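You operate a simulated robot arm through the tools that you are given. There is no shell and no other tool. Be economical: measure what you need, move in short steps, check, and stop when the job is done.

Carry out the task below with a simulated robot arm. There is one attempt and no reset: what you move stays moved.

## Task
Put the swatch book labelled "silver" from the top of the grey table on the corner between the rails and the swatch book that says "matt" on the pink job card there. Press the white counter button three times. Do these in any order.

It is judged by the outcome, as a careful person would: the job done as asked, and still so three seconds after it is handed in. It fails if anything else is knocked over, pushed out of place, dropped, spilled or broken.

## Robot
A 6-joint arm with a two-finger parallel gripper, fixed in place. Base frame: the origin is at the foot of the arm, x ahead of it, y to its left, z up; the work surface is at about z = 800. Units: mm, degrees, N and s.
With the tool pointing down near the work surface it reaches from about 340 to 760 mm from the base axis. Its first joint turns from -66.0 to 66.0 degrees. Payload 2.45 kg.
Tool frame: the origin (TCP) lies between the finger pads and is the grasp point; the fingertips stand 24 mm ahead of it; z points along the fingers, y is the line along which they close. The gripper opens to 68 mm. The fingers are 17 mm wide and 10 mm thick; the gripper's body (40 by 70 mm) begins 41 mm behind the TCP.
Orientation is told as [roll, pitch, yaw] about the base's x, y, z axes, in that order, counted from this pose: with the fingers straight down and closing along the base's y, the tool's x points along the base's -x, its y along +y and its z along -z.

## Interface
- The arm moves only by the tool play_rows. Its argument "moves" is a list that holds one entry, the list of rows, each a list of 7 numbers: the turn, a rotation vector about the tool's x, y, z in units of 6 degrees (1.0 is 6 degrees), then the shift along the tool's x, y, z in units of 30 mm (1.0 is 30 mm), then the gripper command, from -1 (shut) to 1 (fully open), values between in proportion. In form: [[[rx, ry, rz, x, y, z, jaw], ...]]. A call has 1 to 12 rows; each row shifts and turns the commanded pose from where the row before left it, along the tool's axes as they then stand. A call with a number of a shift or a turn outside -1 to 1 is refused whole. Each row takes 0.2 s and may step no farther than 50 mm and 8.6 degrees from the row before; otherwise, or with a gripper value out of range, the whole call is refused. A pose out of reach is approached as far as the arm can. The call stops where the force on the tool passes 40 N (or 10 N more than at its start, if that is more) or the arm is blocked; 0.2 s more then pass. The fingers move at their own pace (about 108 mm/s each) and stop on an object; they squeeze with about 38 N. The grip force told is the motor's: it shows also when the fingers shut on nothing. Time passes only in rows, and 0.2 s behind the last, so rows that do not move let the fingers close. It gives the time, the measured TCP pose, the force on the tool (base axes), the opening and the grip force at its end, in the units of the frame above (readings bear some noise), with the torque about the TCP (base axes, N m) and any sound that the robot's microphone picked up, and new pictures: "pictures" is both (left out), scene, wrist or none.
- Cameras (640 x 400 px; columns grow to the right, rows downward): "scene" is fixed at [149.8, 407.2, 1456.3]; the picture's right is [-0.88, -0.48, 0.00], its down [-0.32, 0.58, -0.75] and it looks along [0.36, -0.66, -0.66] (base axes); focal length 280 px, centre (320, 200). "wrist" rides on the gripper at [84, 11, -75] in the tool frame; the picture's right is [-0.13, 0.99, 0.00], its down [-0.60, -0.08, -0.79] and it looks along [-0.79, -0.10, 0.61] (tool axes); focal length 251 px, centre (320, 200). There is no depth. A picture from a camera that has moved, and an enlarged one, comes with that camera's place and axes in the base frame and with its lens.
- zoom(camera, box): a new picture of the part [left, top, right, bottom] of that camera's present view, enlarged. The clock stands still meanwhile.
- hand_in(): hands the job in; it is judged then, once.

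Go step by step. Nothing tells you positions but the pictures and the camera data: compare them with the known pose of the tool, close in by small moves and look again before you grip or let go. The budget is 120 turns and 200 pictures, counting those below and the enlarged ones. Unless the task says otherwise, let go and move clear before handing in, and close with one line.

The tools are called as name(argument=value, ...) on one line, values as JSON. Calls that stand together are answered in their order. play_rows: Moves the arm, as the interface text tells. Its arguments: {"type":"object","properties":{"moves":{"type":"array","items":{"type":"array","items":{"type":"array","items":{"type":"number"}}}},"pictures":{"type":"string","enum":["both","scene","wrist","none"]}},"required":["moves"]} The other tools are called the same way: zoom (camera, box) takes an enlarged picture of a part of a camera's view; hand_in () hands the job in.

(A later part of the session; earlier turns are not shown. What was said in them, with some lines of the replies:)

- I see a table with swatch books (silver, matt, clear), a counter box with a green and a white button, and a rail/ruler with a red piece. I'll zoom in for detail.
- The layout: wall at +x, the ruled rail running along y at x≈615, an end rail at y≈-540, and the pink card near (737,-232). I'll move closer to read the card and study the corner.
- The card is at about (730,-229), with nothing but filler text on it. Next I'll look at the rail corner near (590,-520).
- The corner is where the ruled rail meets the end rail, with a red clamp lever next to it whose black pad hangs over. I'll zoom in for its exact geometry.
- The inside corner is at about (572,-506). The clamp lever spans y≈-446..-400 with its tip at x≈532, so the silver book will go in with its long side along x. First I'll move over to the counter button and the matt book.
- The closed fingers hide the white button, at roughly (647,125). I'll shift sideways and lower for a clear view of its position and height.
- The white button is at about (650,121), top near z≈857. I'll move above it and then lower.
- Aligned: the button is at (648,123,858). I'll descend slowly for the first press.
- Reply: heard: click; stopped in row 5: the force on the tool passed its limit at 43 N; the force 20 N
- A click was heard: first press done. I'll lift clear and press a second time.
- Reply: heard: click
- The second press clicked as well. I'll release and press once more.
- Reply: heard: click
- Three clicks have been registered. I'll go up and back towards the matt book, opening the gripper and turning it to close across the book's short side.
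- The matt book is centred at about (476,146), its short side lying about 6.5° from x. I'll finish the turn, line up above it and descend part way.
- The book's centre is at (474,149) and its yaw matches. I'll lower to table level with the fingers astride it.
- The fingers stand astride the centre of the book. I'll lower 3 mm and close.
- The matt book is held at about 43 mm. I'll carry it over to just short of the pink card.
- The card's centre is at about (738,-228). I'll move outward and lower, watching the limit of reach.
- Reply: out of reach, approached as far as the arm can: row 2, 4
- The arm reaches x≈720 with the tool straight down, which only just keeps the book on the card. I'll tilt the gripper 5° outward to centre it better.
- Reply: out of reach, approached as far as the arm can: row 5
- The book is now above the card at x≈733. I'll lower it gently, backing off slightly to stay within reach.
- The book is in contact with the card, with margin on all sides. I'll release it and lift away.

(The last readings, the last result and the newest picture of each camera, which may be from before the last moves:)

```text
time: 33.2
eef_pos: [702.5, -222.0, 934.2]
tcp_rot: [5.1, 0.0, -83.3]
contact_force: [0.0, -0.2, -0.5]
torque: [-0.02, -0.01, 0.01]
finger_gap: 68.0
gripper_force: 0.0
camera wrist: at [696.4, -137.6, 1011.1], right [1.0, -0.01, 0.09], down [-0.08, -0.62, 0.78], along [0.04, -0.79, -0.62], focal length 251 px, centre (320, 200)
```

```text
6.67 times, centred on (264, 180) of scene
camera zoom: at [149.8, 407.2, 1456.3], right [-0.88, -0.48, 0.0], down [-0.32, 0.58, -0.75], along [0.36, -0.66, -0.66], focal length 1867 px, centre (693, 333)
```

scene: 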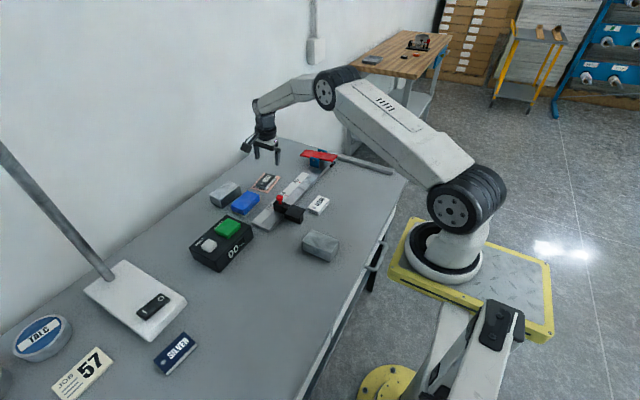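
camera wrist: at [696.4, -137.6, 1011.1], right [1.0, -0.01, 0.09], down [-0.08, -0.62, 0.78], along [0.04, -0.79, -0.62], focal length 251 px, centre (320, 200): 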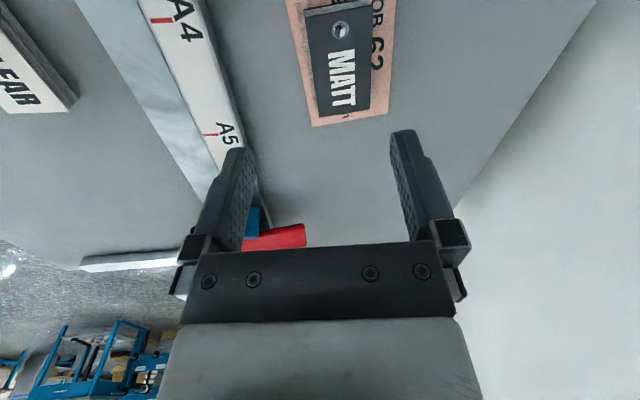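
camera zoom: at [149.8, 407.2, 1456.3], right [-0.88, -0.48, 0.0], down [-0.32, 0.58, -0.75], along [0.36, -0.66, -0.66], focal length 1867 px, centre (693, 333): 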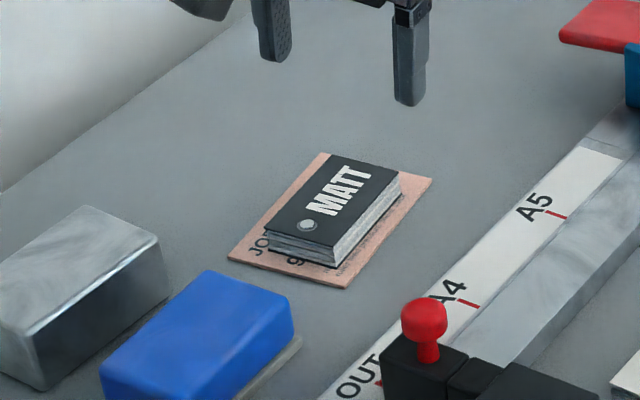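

The matt book lies flat on the card. Next I'll straighten the tool and travel to the silver book at about (536,348).

play_rows(moves=[[[0.42, 0, 0, 0, 0, -0.5, 1], [0.43, 0, 0, 0, 0, -0.5, 1], [0, 0, 0, 0.98, -0.17, 0, 1], [0, 0, 0, 0.98, -0.17, 0, 1], [0, 0, 0, 0.98, -0.17, 0, 1], [0, 0, 0, 0.98, -0.17, 0, 1], [0, 0, 0, 0.98, -0.17, 0, 1], [0, 0, 0, 0.98, -0.17, 0, 1], [0, 0, 0, 0.98, -0.17, 0, 1], [0, 0, 0, 0.98, -0.17, 0, 1], [0, 0, 0, 0.98, -0.17, 0, 1], [0, 0, 0, 0.98, -0.17, 0, 1]]], pictures="none")

play_rows(moves=[[[0, 0, 0, 0.98, -0.17, 0, 1], [0, 0, 0, 0.98, -0.17, 0, 1], [0, 0, 0, 0.98, -0.17, 0, 1], [0, 0, 0, 0.98, -0.17, 0, 1], [0, 0, 0, 0.98, -0.17, 0, 1], [0, 0, 0, 0.98, -0.17, 0, 1], [0, 0, 0, 0.98, -0.17, 0, 1], [0, 0, 0, 0.98, -0.17, 0, 1], [0, 0, 0, 0.98, -0.17, 0, 1]]], pictures="both")

```text
time: 35.8
eef_pos: [615.9, 63.1, 963.0]
tcp_rot: [0.0, 0.1, -83.4]
contact_force: [0.5, 0.4, -0.2]
torque: [0.0, 0.04, 0.02]
finger_gap: 68.1
gripper_force: 0.1
```

```text
time: 37.8
eef_pos: [540.2, 322.1, 962.8]
tcp_rot: [0.0, 0.0, -83.4]
contact_force: [-0.3, 0.6, -0.7]
torque: [0.0, 0.02, 0.02]
finger_gap: 67.8
gripper_force: 0.0
camera wrist: at [541.0, 407.1, 1039.6], right [1.0, -0.01, 0.0], down [-0.01, -0.61, 0.79], along [-0.01, -0.79, -0.61], focal length 251 px, centre (320, 200)
```

scene: 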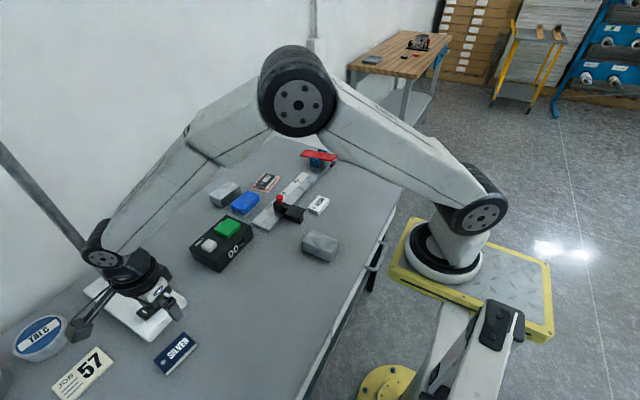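
wrist: 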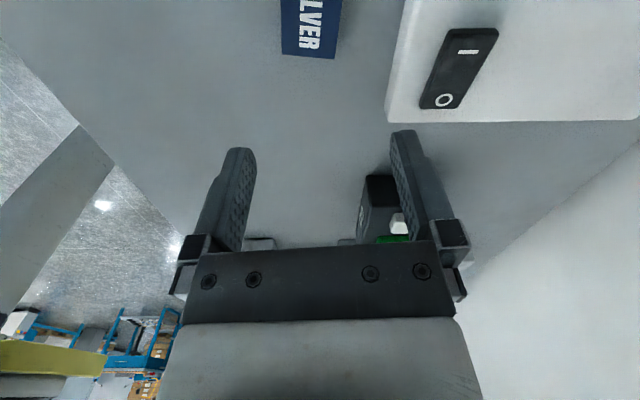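

The silver book's axis is at about 83.5°, so the tool needs 13° more turn. I'll centre over (536,348) and descend partway.

play_rows(moves=[[[0, 0, 0.73, 0, 0, 0, 1], [0, 0, 0.73, 0, 0, 0, 1], [0, 0, 0.72, 0, 0, 0, 1], [0, 0, 0, 0.85, -0.23, 0.3, 1], [0, 0, 0, 0, 0, 0.8, 1], [0, 0, 0, 0, 0, 0.8, 1], [0, 0, 0, 0, 0, 0.6, 1]]], pictures="wrist")

```text
time: 39.4
eef_pos: [536.7, 346.4, 888.7]
tcp_rot: [0.0, 0.0, -96.4]
contact_force: [0.0, -1.0, -0.4]
torque: [-0.01, 0.01, -0.02]
finger_gap: 68.0
gripper_force: 0.1
camera wrist: at [556.6, 429.9, 965.0], right [0.97, -0.24, 0.0], down [-0.15, -0.59, 0.79], along [-0.19, -0.77, -0.61], focal length 251 px, centre (320, 200)
```

wrist: 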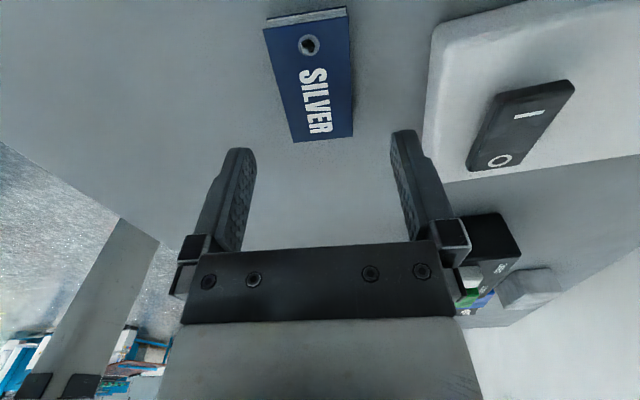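

It looks just like the matt approach, off by about 2 mm. I'll correct that, descend and grip.

play_rows(moves=[[[0, 0, 0, 0.06, -0.07, 0.7, 1], [0, 0, 0, 0, 0, 0.7, 1], [0, 0, 0, 0, 0, 0.4, 1], [0, 0, 0, 0, 0, 0.25, 1]]], pictures="both")

zoom(camera="scene", box=[100, 300, 228, 380])

```text
time: 40.4
eef_pos: [534.8, 350.0, 826.6]
tcp_rot: [0.1, 0.0, -96.4]
contact_force: [0.6, 1.1, 0.3]
torque: [-0.04, -0.03, -0.02]
finger_gap: 68.0
gripper_force: 0.1
camera wrist: at [554.7, 432.3, 903.3], right [0.97, -0.24, 0.0], down [-0.15, -0.59, 0.79], along [-0.19, -0.77, -0.61], focal length 251 px, centre (320, 200)
```

scene: 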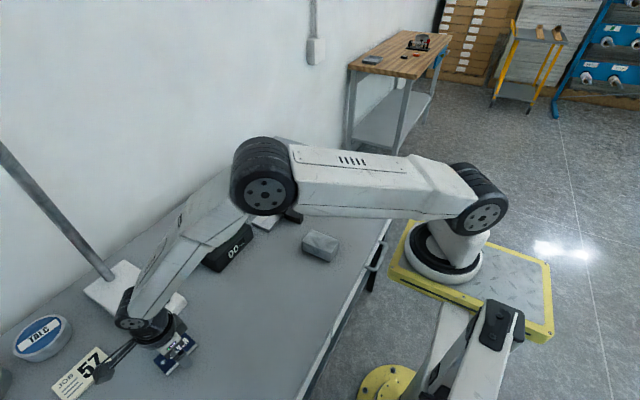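
wrist: 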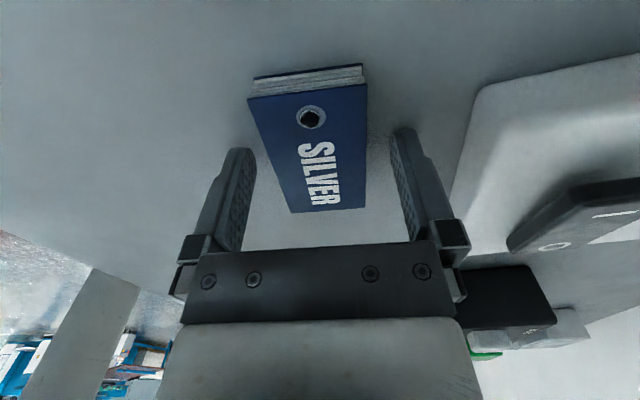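

```text
5.00 times, centred on (164, 340) of scene
camera zoom: at [149.8, 407.2, 1456.3], right [-0.88, -0.48, 0.0], down [-0.32, 0.58, -0.75], along [0.36, -0.66, -0.66], focal length 1400 px, centre (1100, -500)
```

zoom: 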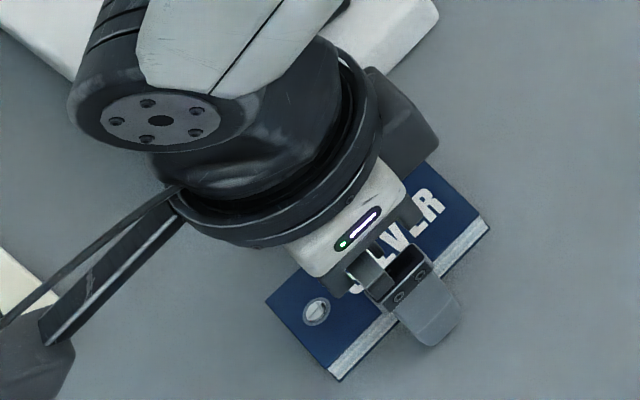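

The fingers are astride the silver book. I'll close and lift.

play_rows(moves=[[[0, 0, 0, 0, 0, 0, 0], [0, 0, 0, 0, 0, 0, -1], [0, 0, 0, 0, 0, 0, -1], [0, 0, 0, 0, 0, 0, -1], [0, 0, 0, 0, 0, -0.4, -1], [0, 0, 0, 0, 0, -1, -1], [0, 0, 0, 0, 0, -1, -1], [0, 0, 0, 0, 0, -1, -1], [0, 0, 0, 0, 0, -1, -1], [0, 0, 0, 0, 0, -1, -1]]], pictures="wrist")

```text
time: 42.6
eef_pos: [535.6, 348.3, 988.1]
tcp_rot: [0.0, -0.1, -96.5]
contact_force: [0.4, -0.8, 0.4]
torque: [0.0, 0.0, 0.01]
finger_gap: 42.8
gripper_force: 38.0
camera wrist: at [555.0, 431.9, 1065.1], right [0.97, -0.24, 0.0], down [-0.15, -0.59, 0.79], along [-0.19, -0.77, -0.61], focal length 251 px, centre (320, 200)
```

wrist: 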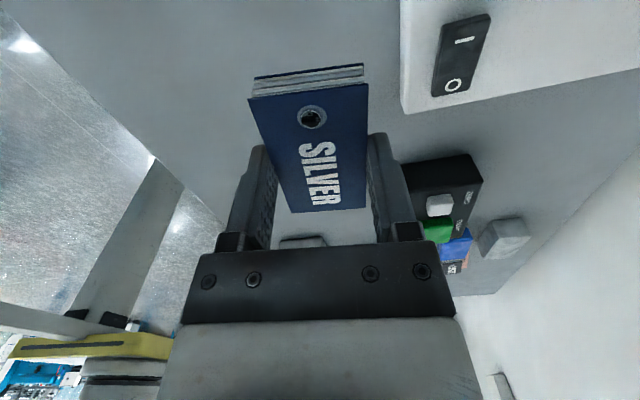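

The silver book is held. I'll turn the tool to yaw 0 so the book lies along x.

play_rows(moves=[[[0, 0, -1, 0, 0, 0, -1], [0, 0, -1, 0, 0, 0, -1], [0, 0, -1, 0, 0, 0, -1], [0, 0, -1, 0, 0, 0, -1], [0, 0, -1, 0, 0, 0, -1], [0, 0, -1, 0, 0, 0, -1], [0, 0, -1, 0, 0, 0, -1], [0, 0, -1, 0, 0, 0, -1], [0, 0, -1, 0, 0, 0, -1], [0, 0, -1, 0, 0, 0, -1], [0, 0, -1, 0, 0, 0, -1], [0, 0, -1, 0, 0, 0, -1]]], pictures="none")

play_rows(moves=[[[0, 0, -1, 0, 0, 0, -1], [0, 0, -1, 0, 0, 0, -1], [0, 0, -1, 0, 0, 0, -1], [0, 0, -1, 0, 0, 0, -1], [0, 0, -0.08, 0.06, -1, 0, -1], [0, 0, 0, 0.06, -1, 0, -1], [0, 0, 0, 0.06, -1, 0, -1], [0, 0, 0, 0.06, -1, 0, -1], [0, 0, 0, 0.06, -1, 0, -1], [0, 0, 0, 0.06, -1, 0, -1], [0, 0, 0, 0.06, -1, 0, -1], [0, 0, 0, 0.06, -1, 0, -1]]], pictures="none")

play_rows(moves=[[[0, 0, 0, 0.06, -1, 0, -1], [0, 0, 0, 0.06, -1, 0, -1], [0, 0, 0, 0.06, -1, 0, -1], [0, 0, 0, 0.06, -1, 0, -1], [0, 0, 0, 0.06, -1, 0, -1], [0, 0, 0, 0.06, -1, 0, -1], [0, 0, 0, 0.06, -1, 0, -1], [0, 0, 0, 0.06, -1, 0, -1], [0, 0, 0, 0.06, -1, 0, -1], [0, 0, 0, 0.06, -1, 0, -1], [0, 0, 0, 0.06, -1, 0, -1], [0, 0, 0, 0.06, -1, 0, -1]]], pictures="none")

play_rows(moves=[[[0, 0, 0, 0.06, -1, 0, -1], [0, 0, 0, 0.06, -1, 0, -1], [0, 0, 0, 0.06, -1, 0, -1], [0, 0, 0, 0.06, -1, 0, -1], [0, 0, 0, 0.06, -1, 0, -1], [0, 0, 0, 0.06, -1, 0, -1]]], pictures="both")

```text
time: 45.2
eef_pos: [536.4, 349.6, 988.5]
tcp_rot: [0.1, 0.0, -24.4]
contact_force: [0.7, 0.4, 0.0]
torque: [0.01, -0.02, -0.01]
finger_gap: 43.1
gripper_force: 37.9
```

```text
time: 47.8
eef_pos: [520.6, 107.9, 989.3]
tcp_rot: [-0.1, 0.0, 0.0]
contact_force: [-2.2, 0.2, -0.2]
torque: [0.02, -0.02, 0.0]
finger_gap: 42.7
gripper_force: 38.1
```

```text
time: 50.4
eef_pos: [499.1, -251.1, 988.9]
tcp_rot: [0.1, 0.0, 0.0]
contact_force: [-0.6, 0.5, -0.6]
torque: [0.0, 0.0, 0.01]
finger_gap: 43.0
gripper_force: 37.8
```

```text
time: 51.8
eef_pos: [488.0, -432.7, 989.4]
tcp_rot: [0.0, 0.1, 0.0]
contact_force: [-0.3, 0.1, -0.5]
torque: [-0.02, 0.02, 0.02]
finger_gap: 42.7
gripper_force: 38.1
camera wrist: at [402.3, -419.6, 1065.9], right [0.13, 0.99, 0.0], down [0.6, -0.08, 0.79], along [0.79, -0.1, -0.61], focal length 251 px, centre (320, 200)
```

scene: 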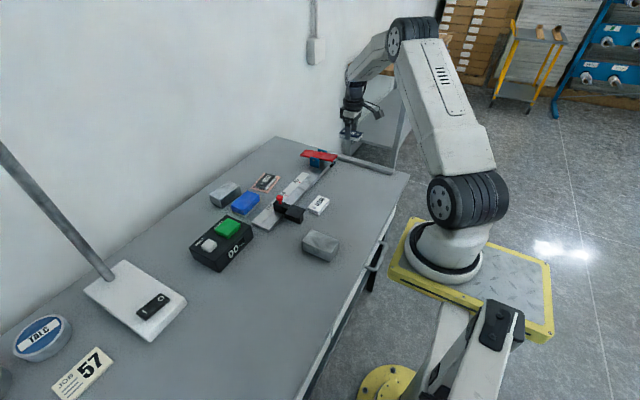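
wrist: 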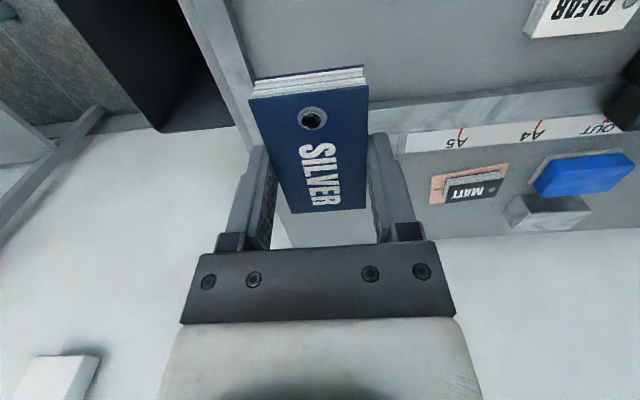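

I'll shift to (476,-462), clear of the clamp lever, and descend partway to check clearances.

play_rows(moves=[[[0, 0, 0, 0.4, -0.95, 0.2, -1], [0, 0, 0, 0, 0, 0.9, -1], [0, 0, 0, 0, 0, 0.9, -1], [0, 0, 0, 0, 0, 0.9, -1], [0, 0, 0, 0, 0, 0.5, -1]]], pictures="both")

zoom(camera="scene", box=[290, 120, 410, 195])

```text
time: 53.0
eef_pos: [476.3, -458.9, 886.0]
tcp_rot: [0.0, 0.0, -0.1]
contact_force: [1.0, 0.1, -1.3]
torque: [0.0, -0.01, -0.01]
finger_gap: 42.9
gripper_force: 38.3
camera wrist: at [391.0, -447.2, 963.4], right [0.13, 0.99, 0.0], down [0.6, -0.08, 0.79], along [0.79, -0.1, -0.61], focal length 251 px, centre (320, 200)
```

scene: 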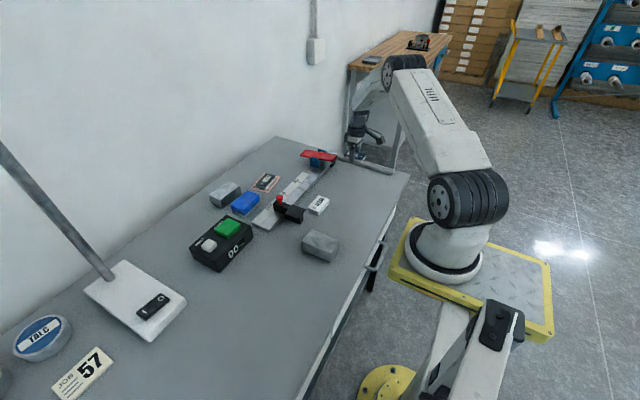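
wrist: 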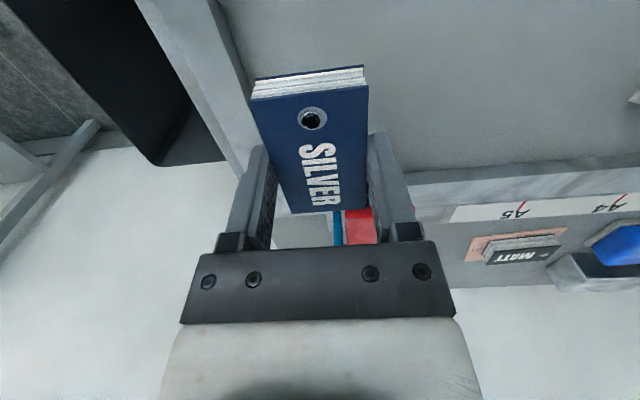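

```text
5.33 times, centred on (350, 158) of scene
camera zoom: at [149.8, 407.2, 1456.3], right [-0.88, -0.48, 0.0], down [-0.32, 0.58, -0.75], along [0.36, -0.66, -0.66], focal length 1494 px, centre (160, 427)
```

zoom: 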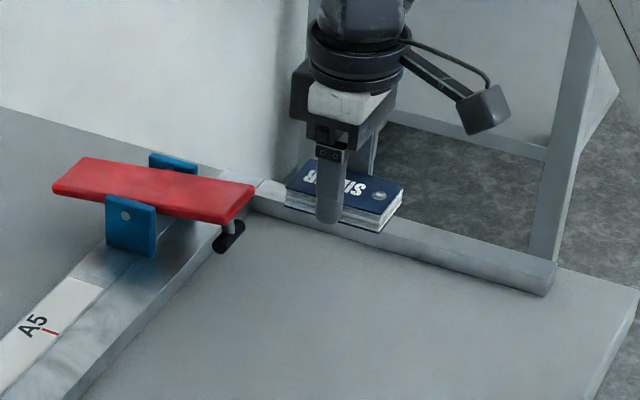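

The end rail's inner face is at y≈-506, and the finger clears it by about 15 mm. I'll lower to just above the table.

play_rows(moves=[[[0, 0, 0, 0, 0, 0.8, -1], [0, 0, 0, 0, 0, 0.6, -1], [0, 0, 0, 0, 0, 0.35, -1], [0, 0, 0, 0, 0, 0.1, -1], [0, 0, 0, 0, 0, 0.06, -1]]], pictures="wrist")

zoom(camera="scene", box=[290, 120, 410, 195])

```text
time: 54.2
eef_pos: [476.0, -459.0, 827.4]
tcp_rot: [-0.1, -0.1, 0.1]
contact_force: [-0.4, -0.6, -0.8]
torque: [0.0, 0.0, 0.0]
finger_gap: 42.7
gripper_force: 38.4
camera wrist: at [391.1, -447.0, 905.8], right [0.13, 0.99, 0.0], down [0.6, -0.08, 0.79], along [0.79, -0.1, -0.61], focal length 251 px, centre (320, 200)
```

wrist: 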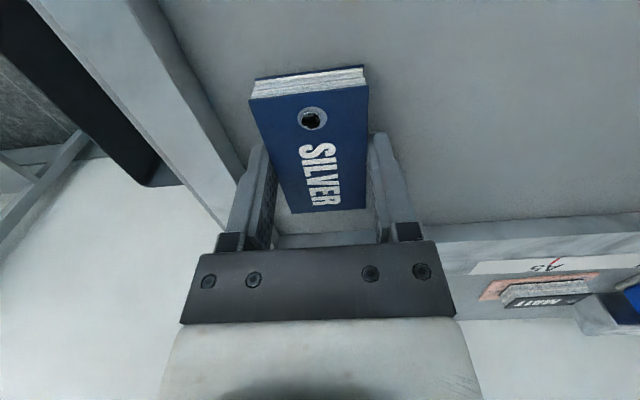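

```text
5.33 times, centred on (350, 158) of scene
camera zoom: at [149.8, 407.2, 1456.3], right [-0.88, -0.48, 0.0], down [-0.32, 0.58, -0.75], along [0.36, -0.66, -0.66], focal length 1494 px, centre (160, 427)
```

zoom: 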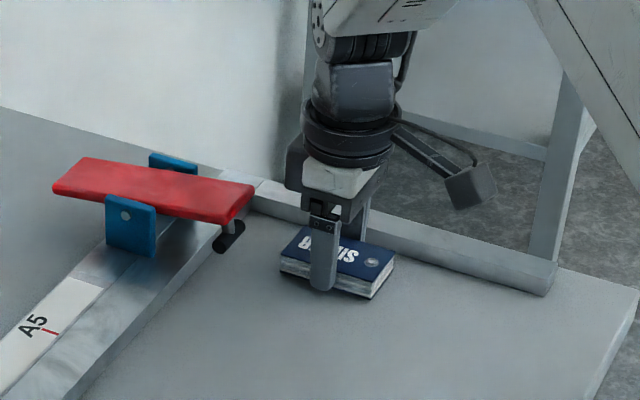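

The book is at the table surface. I'll slide it slightly closer, release with a small opening, and lift.

play_rows(moves=[[[0, 0, 0, -0.25, -0.08, -0.03, -1], [0, 0, 0, -0.25, -0.08, 0, -1], [0, 0, 0, 0, 0, 0.05, -1], [0, 0, 0, 0, 0, 0, 0.5], [0, 0, 0, 0, 0, 0, 0.5], [0, 0, 0, 0, 0, -0.5, 0.5], [0, 0, 0, 0, 0, -1, 0.5], [0, 0, 0, 0.3, 0, -1, 0], [0, 0, 0, 0, 0.6, -0.3, -1], [0, 0, 0, 0, 0.75, 0, -1]]], pictures="both")

zoom(camera="scene", box=[290, 120, 410, 195])

```text
time: 56.4
eef_pos: [481.1, -423.1, 914.2]
tcp_rot: [-0.1, 0.1, 0.0]
contact_force: [0.0, 0.8, -0.8]
torque: [-0.01, -0.01, 0.01]
finger_gap: 0.0
gripper_force: 23.0
camera wrist: at [396.4, -412.1, 989.9], right [0.13, 0.99, 0.0], down [0.6, -0.08, 0.79], along [0.79, -0.1, -0.61], focal length 251 px, centre (320, 200)
```

scene: 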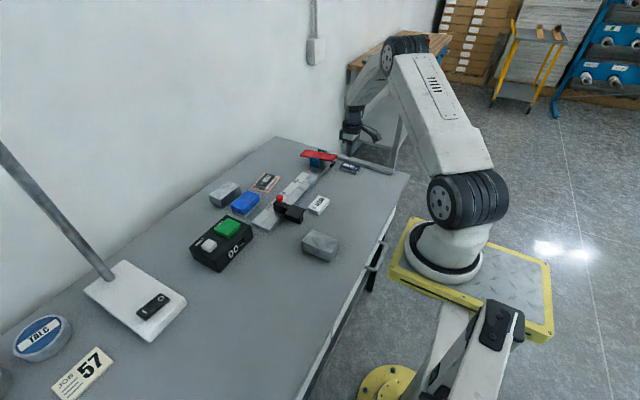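
wrist: 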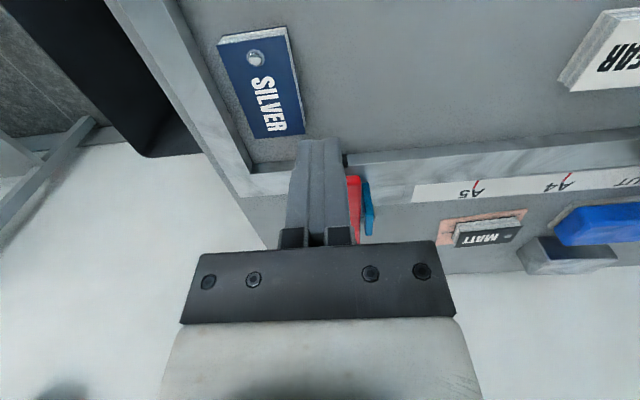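

```text
5.33 times, centred on (350, 158) of scene
camera zoom: at [149.8, 407.2, 1456.3], right [-0.88, -0.48, 0.0], down [-0.32, 0.58, -0.75], along [0.36, -0.66, -0.66], focal length 1494 px, centre (160, 427)
```

zoom: 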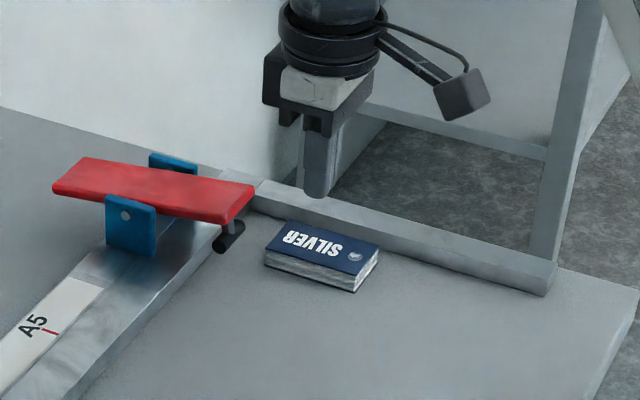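

The book is released cleanly. Now I'll lower the closed fingers beside it and push it towards the end rail.

play_rows(moves=[[[0, 0, 0, -0.3, 0, 0.8, -1], [0, 0, 0, 0, 0, 0.9, -1], [0, 0, 0, 0, 0, 0.7, -1], [0, 0, 0, 0, 0, 0.37, -1], [0, 0, 0, 0, -0.25, 0, -1], [0, 0, 0, 0, -0.25, 0, -1], [0, 0, 0, 0, -0.2, 0, -1], [0, 0, 0, 0, -0.1, 0, -1], [0, 0, 0, 0, 0, 0, -1]]], pictures="wrist")

zoom(camera="scene", box=[290, 120, 410, 195])

```text
time: 58.4
eef_pos: [491.6, -447.4, 830.0]
tcp_rot: [0.0, 0.0, 0.0]
contact_force: [0.2, -0.2, 0.4]
torque: [0.03, 0.0, 0.0]
finger_gap: 0.0
gripper_force: 23.8
camera wrist: at [406.3, -436.2, 906.6], right [0.13, 0.99, 0.0], down [0.6, -0.08, 0.79], along [0.79, -0.1, -0.61], focal length 251 px, centre (320, 200)
```

wrist: 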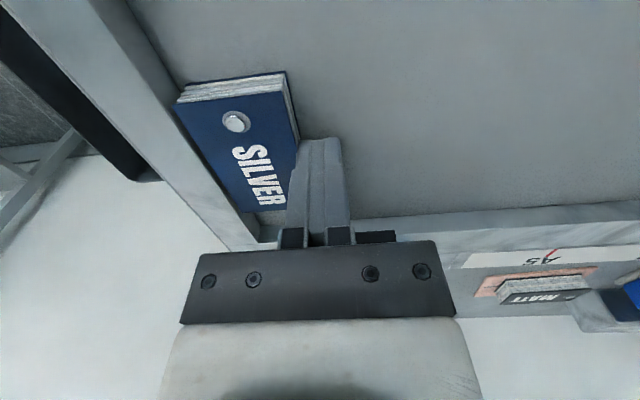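

```text
5.33 times, centred on (350, 158) of scene
camera zoom: at [149.8, 407.2, 1456.3], right [-0.88, -0.48, 0.0], down [-0.32, 0.58, -0.75], along [0.36, -0.66, -0.66], focal length 1494 px, centre (160, 427)
```

zoom: 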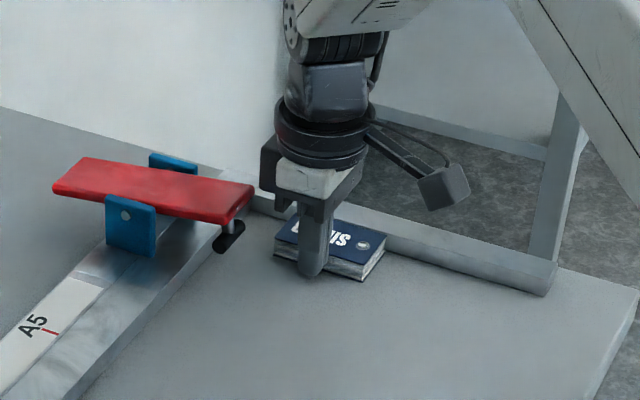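

Pushing works, with a few mm left to the end rail. I'll continue in small steps until there is light contact.

play_rows(moves=[[[0, 0, 0, 0, -0.08, 0, -1], [0, 0, 0, 0, -0.07, 0, -1], [0, 0, 0, 0, -0.05, 0, -1], [0, 0, 0, 0, 0, 0, -1]]], pictures="wrist")

```text
time: 59.4
eef_pos: [491.6, -452.9, 829.3]
tcp_rot: [0.2, 0.0, 0.0]
contact_force: [0.1, 12.1, 3.3]
torque: [0.17, -0.02, -0.03]
finger_gap: 0.0
gripper_force: 23.6
camera wrist: at [406.4, -440.9, 906.1], right [0.13, 0.99, 0.0], down [0.6, -0.08, 0.79], along [0.79, -0.1, -0.61], focal length 251 px, centre (320, 200)
```

wrist: 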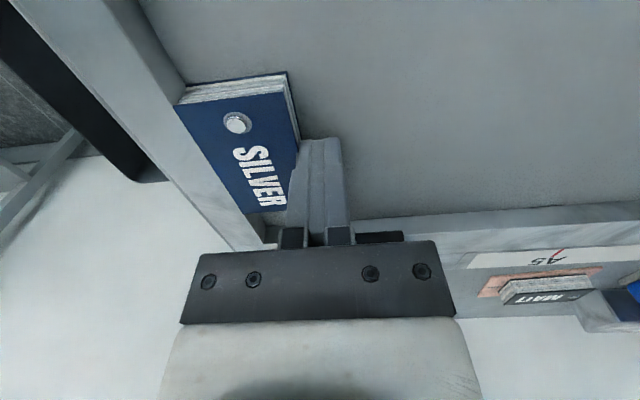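

The book is against the end rail (12 N). I'll back off, move round to its near end, and lower there to push in +x.

play_rows(moves=[[[0, 0, 0, 0, 0.4, 0, -1], [0, 0, 0, 0, 0, -1, -1], [0, 0, 0, 0, 0, -1, -1], [0, 0, 0, 0.95, -0.72, 0, -1], [0, 0, 0, 0.95, -0.72, 0, -1], [0, 0, 0, 0, 0, 1, -1], [0, 0, 0, 0, 0, 0.7, -1], [0, 0, 0, 0, 0, 0.3, -1]]], pictures="wrist")

zoom(camera="scene", box=[290, 120, 410, 195])

```text
time: 61.2
eef_pos: [434.2, -485.2, 829.1]
tcp_rot: [0.0, -0.1, 0.0]
contact_force: [-0.7, -0.4, 0.6]
torque: [-0.01, 0.0, -0.01]
finger_gap: 0.0
gripper_force: 23.7
camera wrist: at [349.4, -472.6, 905.8], right [0.13, 0.99, 0.0], down [0.6, -0.08, 0.79], along [0.79, -0.1, -0.61], focal length 251 px, centre (320, 200)
```

wrist: 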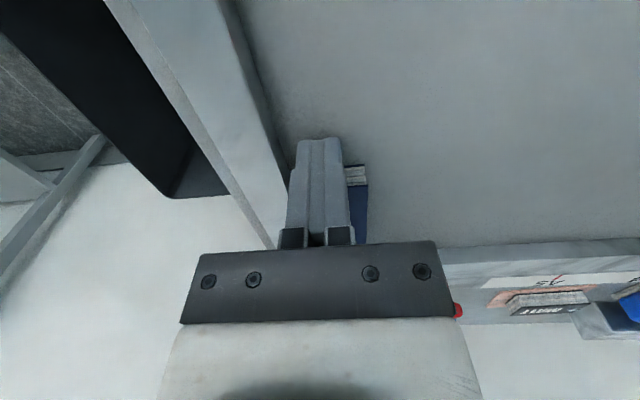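

```text
5.33 times, centred on (350, 158) of scene
camera zoom: at [149.8, 407.2, 1456.3], right [-0.88, -0.48, 0.0], down [-0.32, 0.58, -0.75], along [0.36, -0.66, -0.66], focal length 1494 px, centre (160, 427)
```

zoom: 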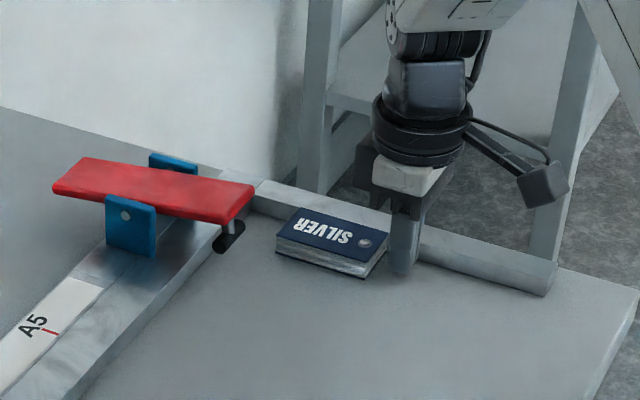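

The finger is behind the book's near end. I'll push it along the rail towards the ruled rail.

play_rows(moves=[[[0, 0, 0, -0.3, 0, 0, -1], [0, 0, 0, -0.3, 0, 0, -1], [0, 0, 0, -0.3, 0, 0, -1], [0, 0, 0, -0.3, 0, 0, -1], [0, 0, 0, -0.2, 0, 0, -1], [0, 0, 0, -0.1, 0, 0, -1], [0, 0, 0, 0, 0, 0, -1]]], pictures="wrist")

zoom(camera="scene", box=[290, 120, 410, 195])

```text
time: 62.8
eef_pos: [478.9, -484.8, 829.7]
tcp_rot: [0.0, 0.0, 0.0]
contact_force: [-0.1, -0.2, 0.2]
torque: [-0.03, -0.02, -0.01]
finger_gap: 0.1
gripper_force: 23.7
camera wrist: at [394.2, -473.1, 906.4], right [0.13, 0.99, 0.0], down [0.6, -0.08, 0.79], along [0.79, -0.1, -0.61], focal length 251 px, centre (320, 200)
```

wrist: 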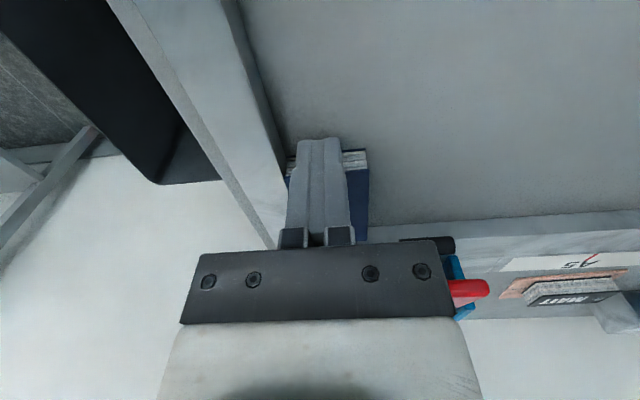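

```text
5.33 times, centred on (350, 158) of scene
camera zoom: at [149.8, 407.2, 1456.3], right [-0.88, -0.48, 0.0], down [-0.32, 0.58, -0.75], along [0.36, -0.66, -0.66], focal length 1494 px, centre (160, 427)
```

zoom: 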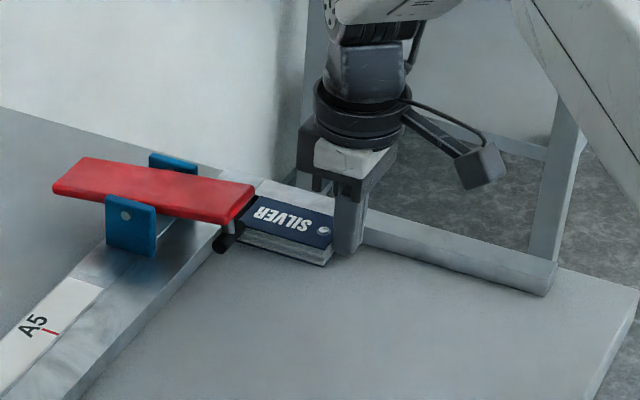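

Nearly there. I'll push on in small steps until light contact with the ruled rail.

play_rows(moves=[[[0, 0, 0, -0.08, 0, 0, -1], [0, 0, 0, -0.06, 0, 0, -1], [0, 0, 0, -0.06, 0, 0, -1], [0, 0, 0, -0.05, 0, 0, -1], [0, 0, 0, 0, 0, 0, -1]]], pictures="none")

```text
time: 64.0
eef_pos: [486.1, -484.6, 829.5]
tcp_rot: [0.0, 0.0, 0.0]
contact_force: [-0.2, 0.0, 0.4]
torque: [-0.04, 0.0, 0.01]
finger_gap: 0.1
gripper_force: 23.6
```

play_rows(moves=[[[0, 0, 0, -0.05, 0, 0, -1], [0, 0, 0, -0.05, 0, 0, -1], [0, 0, 0, -0.05, 0, 0, -1], [0, 0, 0, 0, 0, 0, -1]]], pictures="none")

zoom(camera="scene", box=[310, 130, 374, 170])

```text
time: 65.0
eef_pos: [487.7, -484.3, 830.2]
tcp_rot: [0.1, 0.2, -0.1]
contact_force: [-25.0, 2.8, 6.6]
torque: [0.07, 0.35, 0.04]
finger_gap: 0.0
gripper_force: 24.2
```

```text
10.00 times, centred on (342, 150) of scene
camera zoom: at [149.1, 407.3, 1456.3], right [-0.88, -0.48, 0.0], down [-0.32, 0.58, -0.75], along [0.36, -0.66, -0.66], focal length 2801 px, centre (100, 700)
```

zoom: 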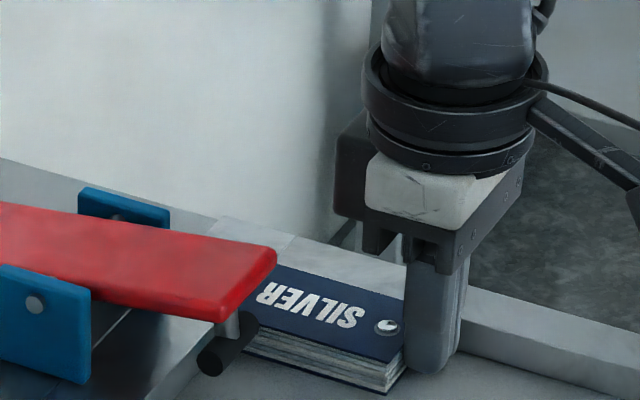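

Contact with the ruled rail is made, so the book sits square in the corner. I'll back away, lift, and check everything.

play_rows(moves=[[[0, 0, 0, 0.2, 0, 0, -1], [0, 0, 0, 0.7, 0, 0, -1], [0, 0, 0, 0, 0, -1, -1], [0, 0, 0, 0, 0, -1, -1], [0, 0, 0, 0, 0.3, -1, -0.5], [0, 0, 0, 0.3, 0.5, -1, 0], [0, 0, 0, 0.3, 0.5, -1, 0.5], [0, 0, 0, 0, 0, -1, 0.5]]], pictures="both")

zoom(camera="scene", box=[180, 130, 404, 270])

zoom(camera="wrist", box=[160, 0, 416, 160])

```text
time: 66.8
eef_pos: [445.9, -443.8, 1010.3]
tcp_rot: [0.0, 0.1, 0.0]
contact_force: [-0.2, -0.8, -0.2]
torque: [0.0, -0.01, 0.01]
finger_gap: 51.0
gripper_force: 0.0
camera wrist: at [361.0, -433.0, 1086.9], right [0.13, 0.99, 0.0], down [0.6, -0.08, 0.79], along [0.79, -0.1, -0.61], focal length 251 px, centre (320, 200)
```

scene: 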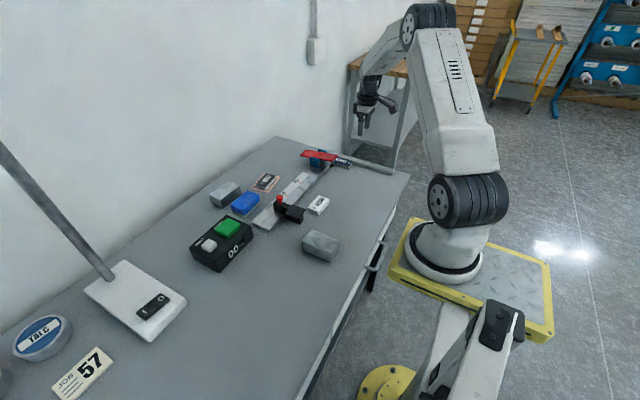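
wrist: 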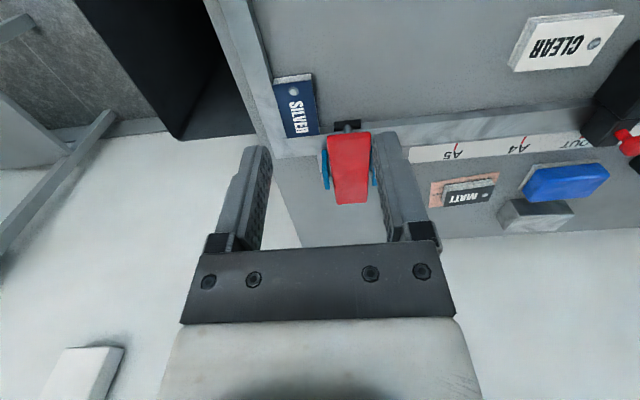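

```text
2.86 times, centred on (292, 200) of scene
camera zoom: at [149.8, 407.2, 1456.3], right [-0.88, -0.48, 0.0], down [-0.32, 0.58, -0.75], along [0.36, -0.66, -0.66], focal length 800 px, centre (400, 200)
```

zoom: 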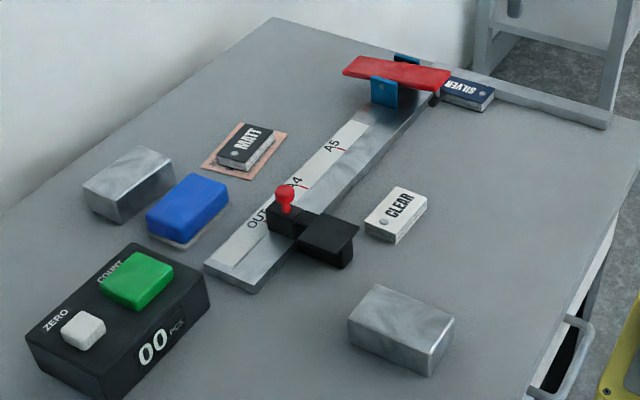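

```text
2.50 times, centred on (288, 80) of wrist
camera zoom: at [361.0, -433.0, 1086.9], right [0.13, 0.99, 0.0], down [0.6, -0.08, 0.79], along [0.79, -0.1, -0.61], focal length 629 px, centre (400, 500)
```

zoom: 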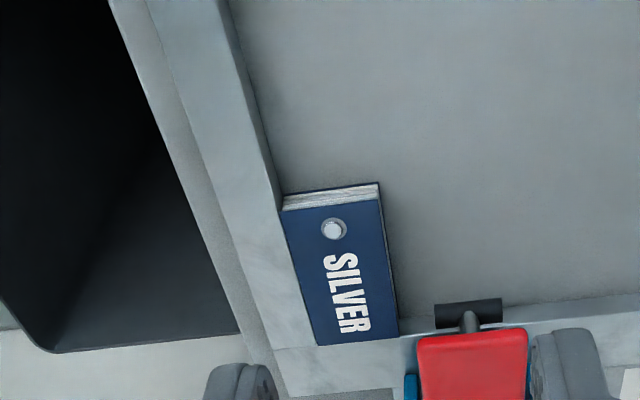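

The silver book sits flush in the corner, the matt book lies on the pink card, and the white button has clicked three times. Nothing else has moved, so I'm handing in.

hand_in()

```text
The job is handed in.
```

The job is handed in: the silver book is flush in the corner between the rails, the matt book is on the pink job card, and the white button was pressed three times, with a click heard each time.
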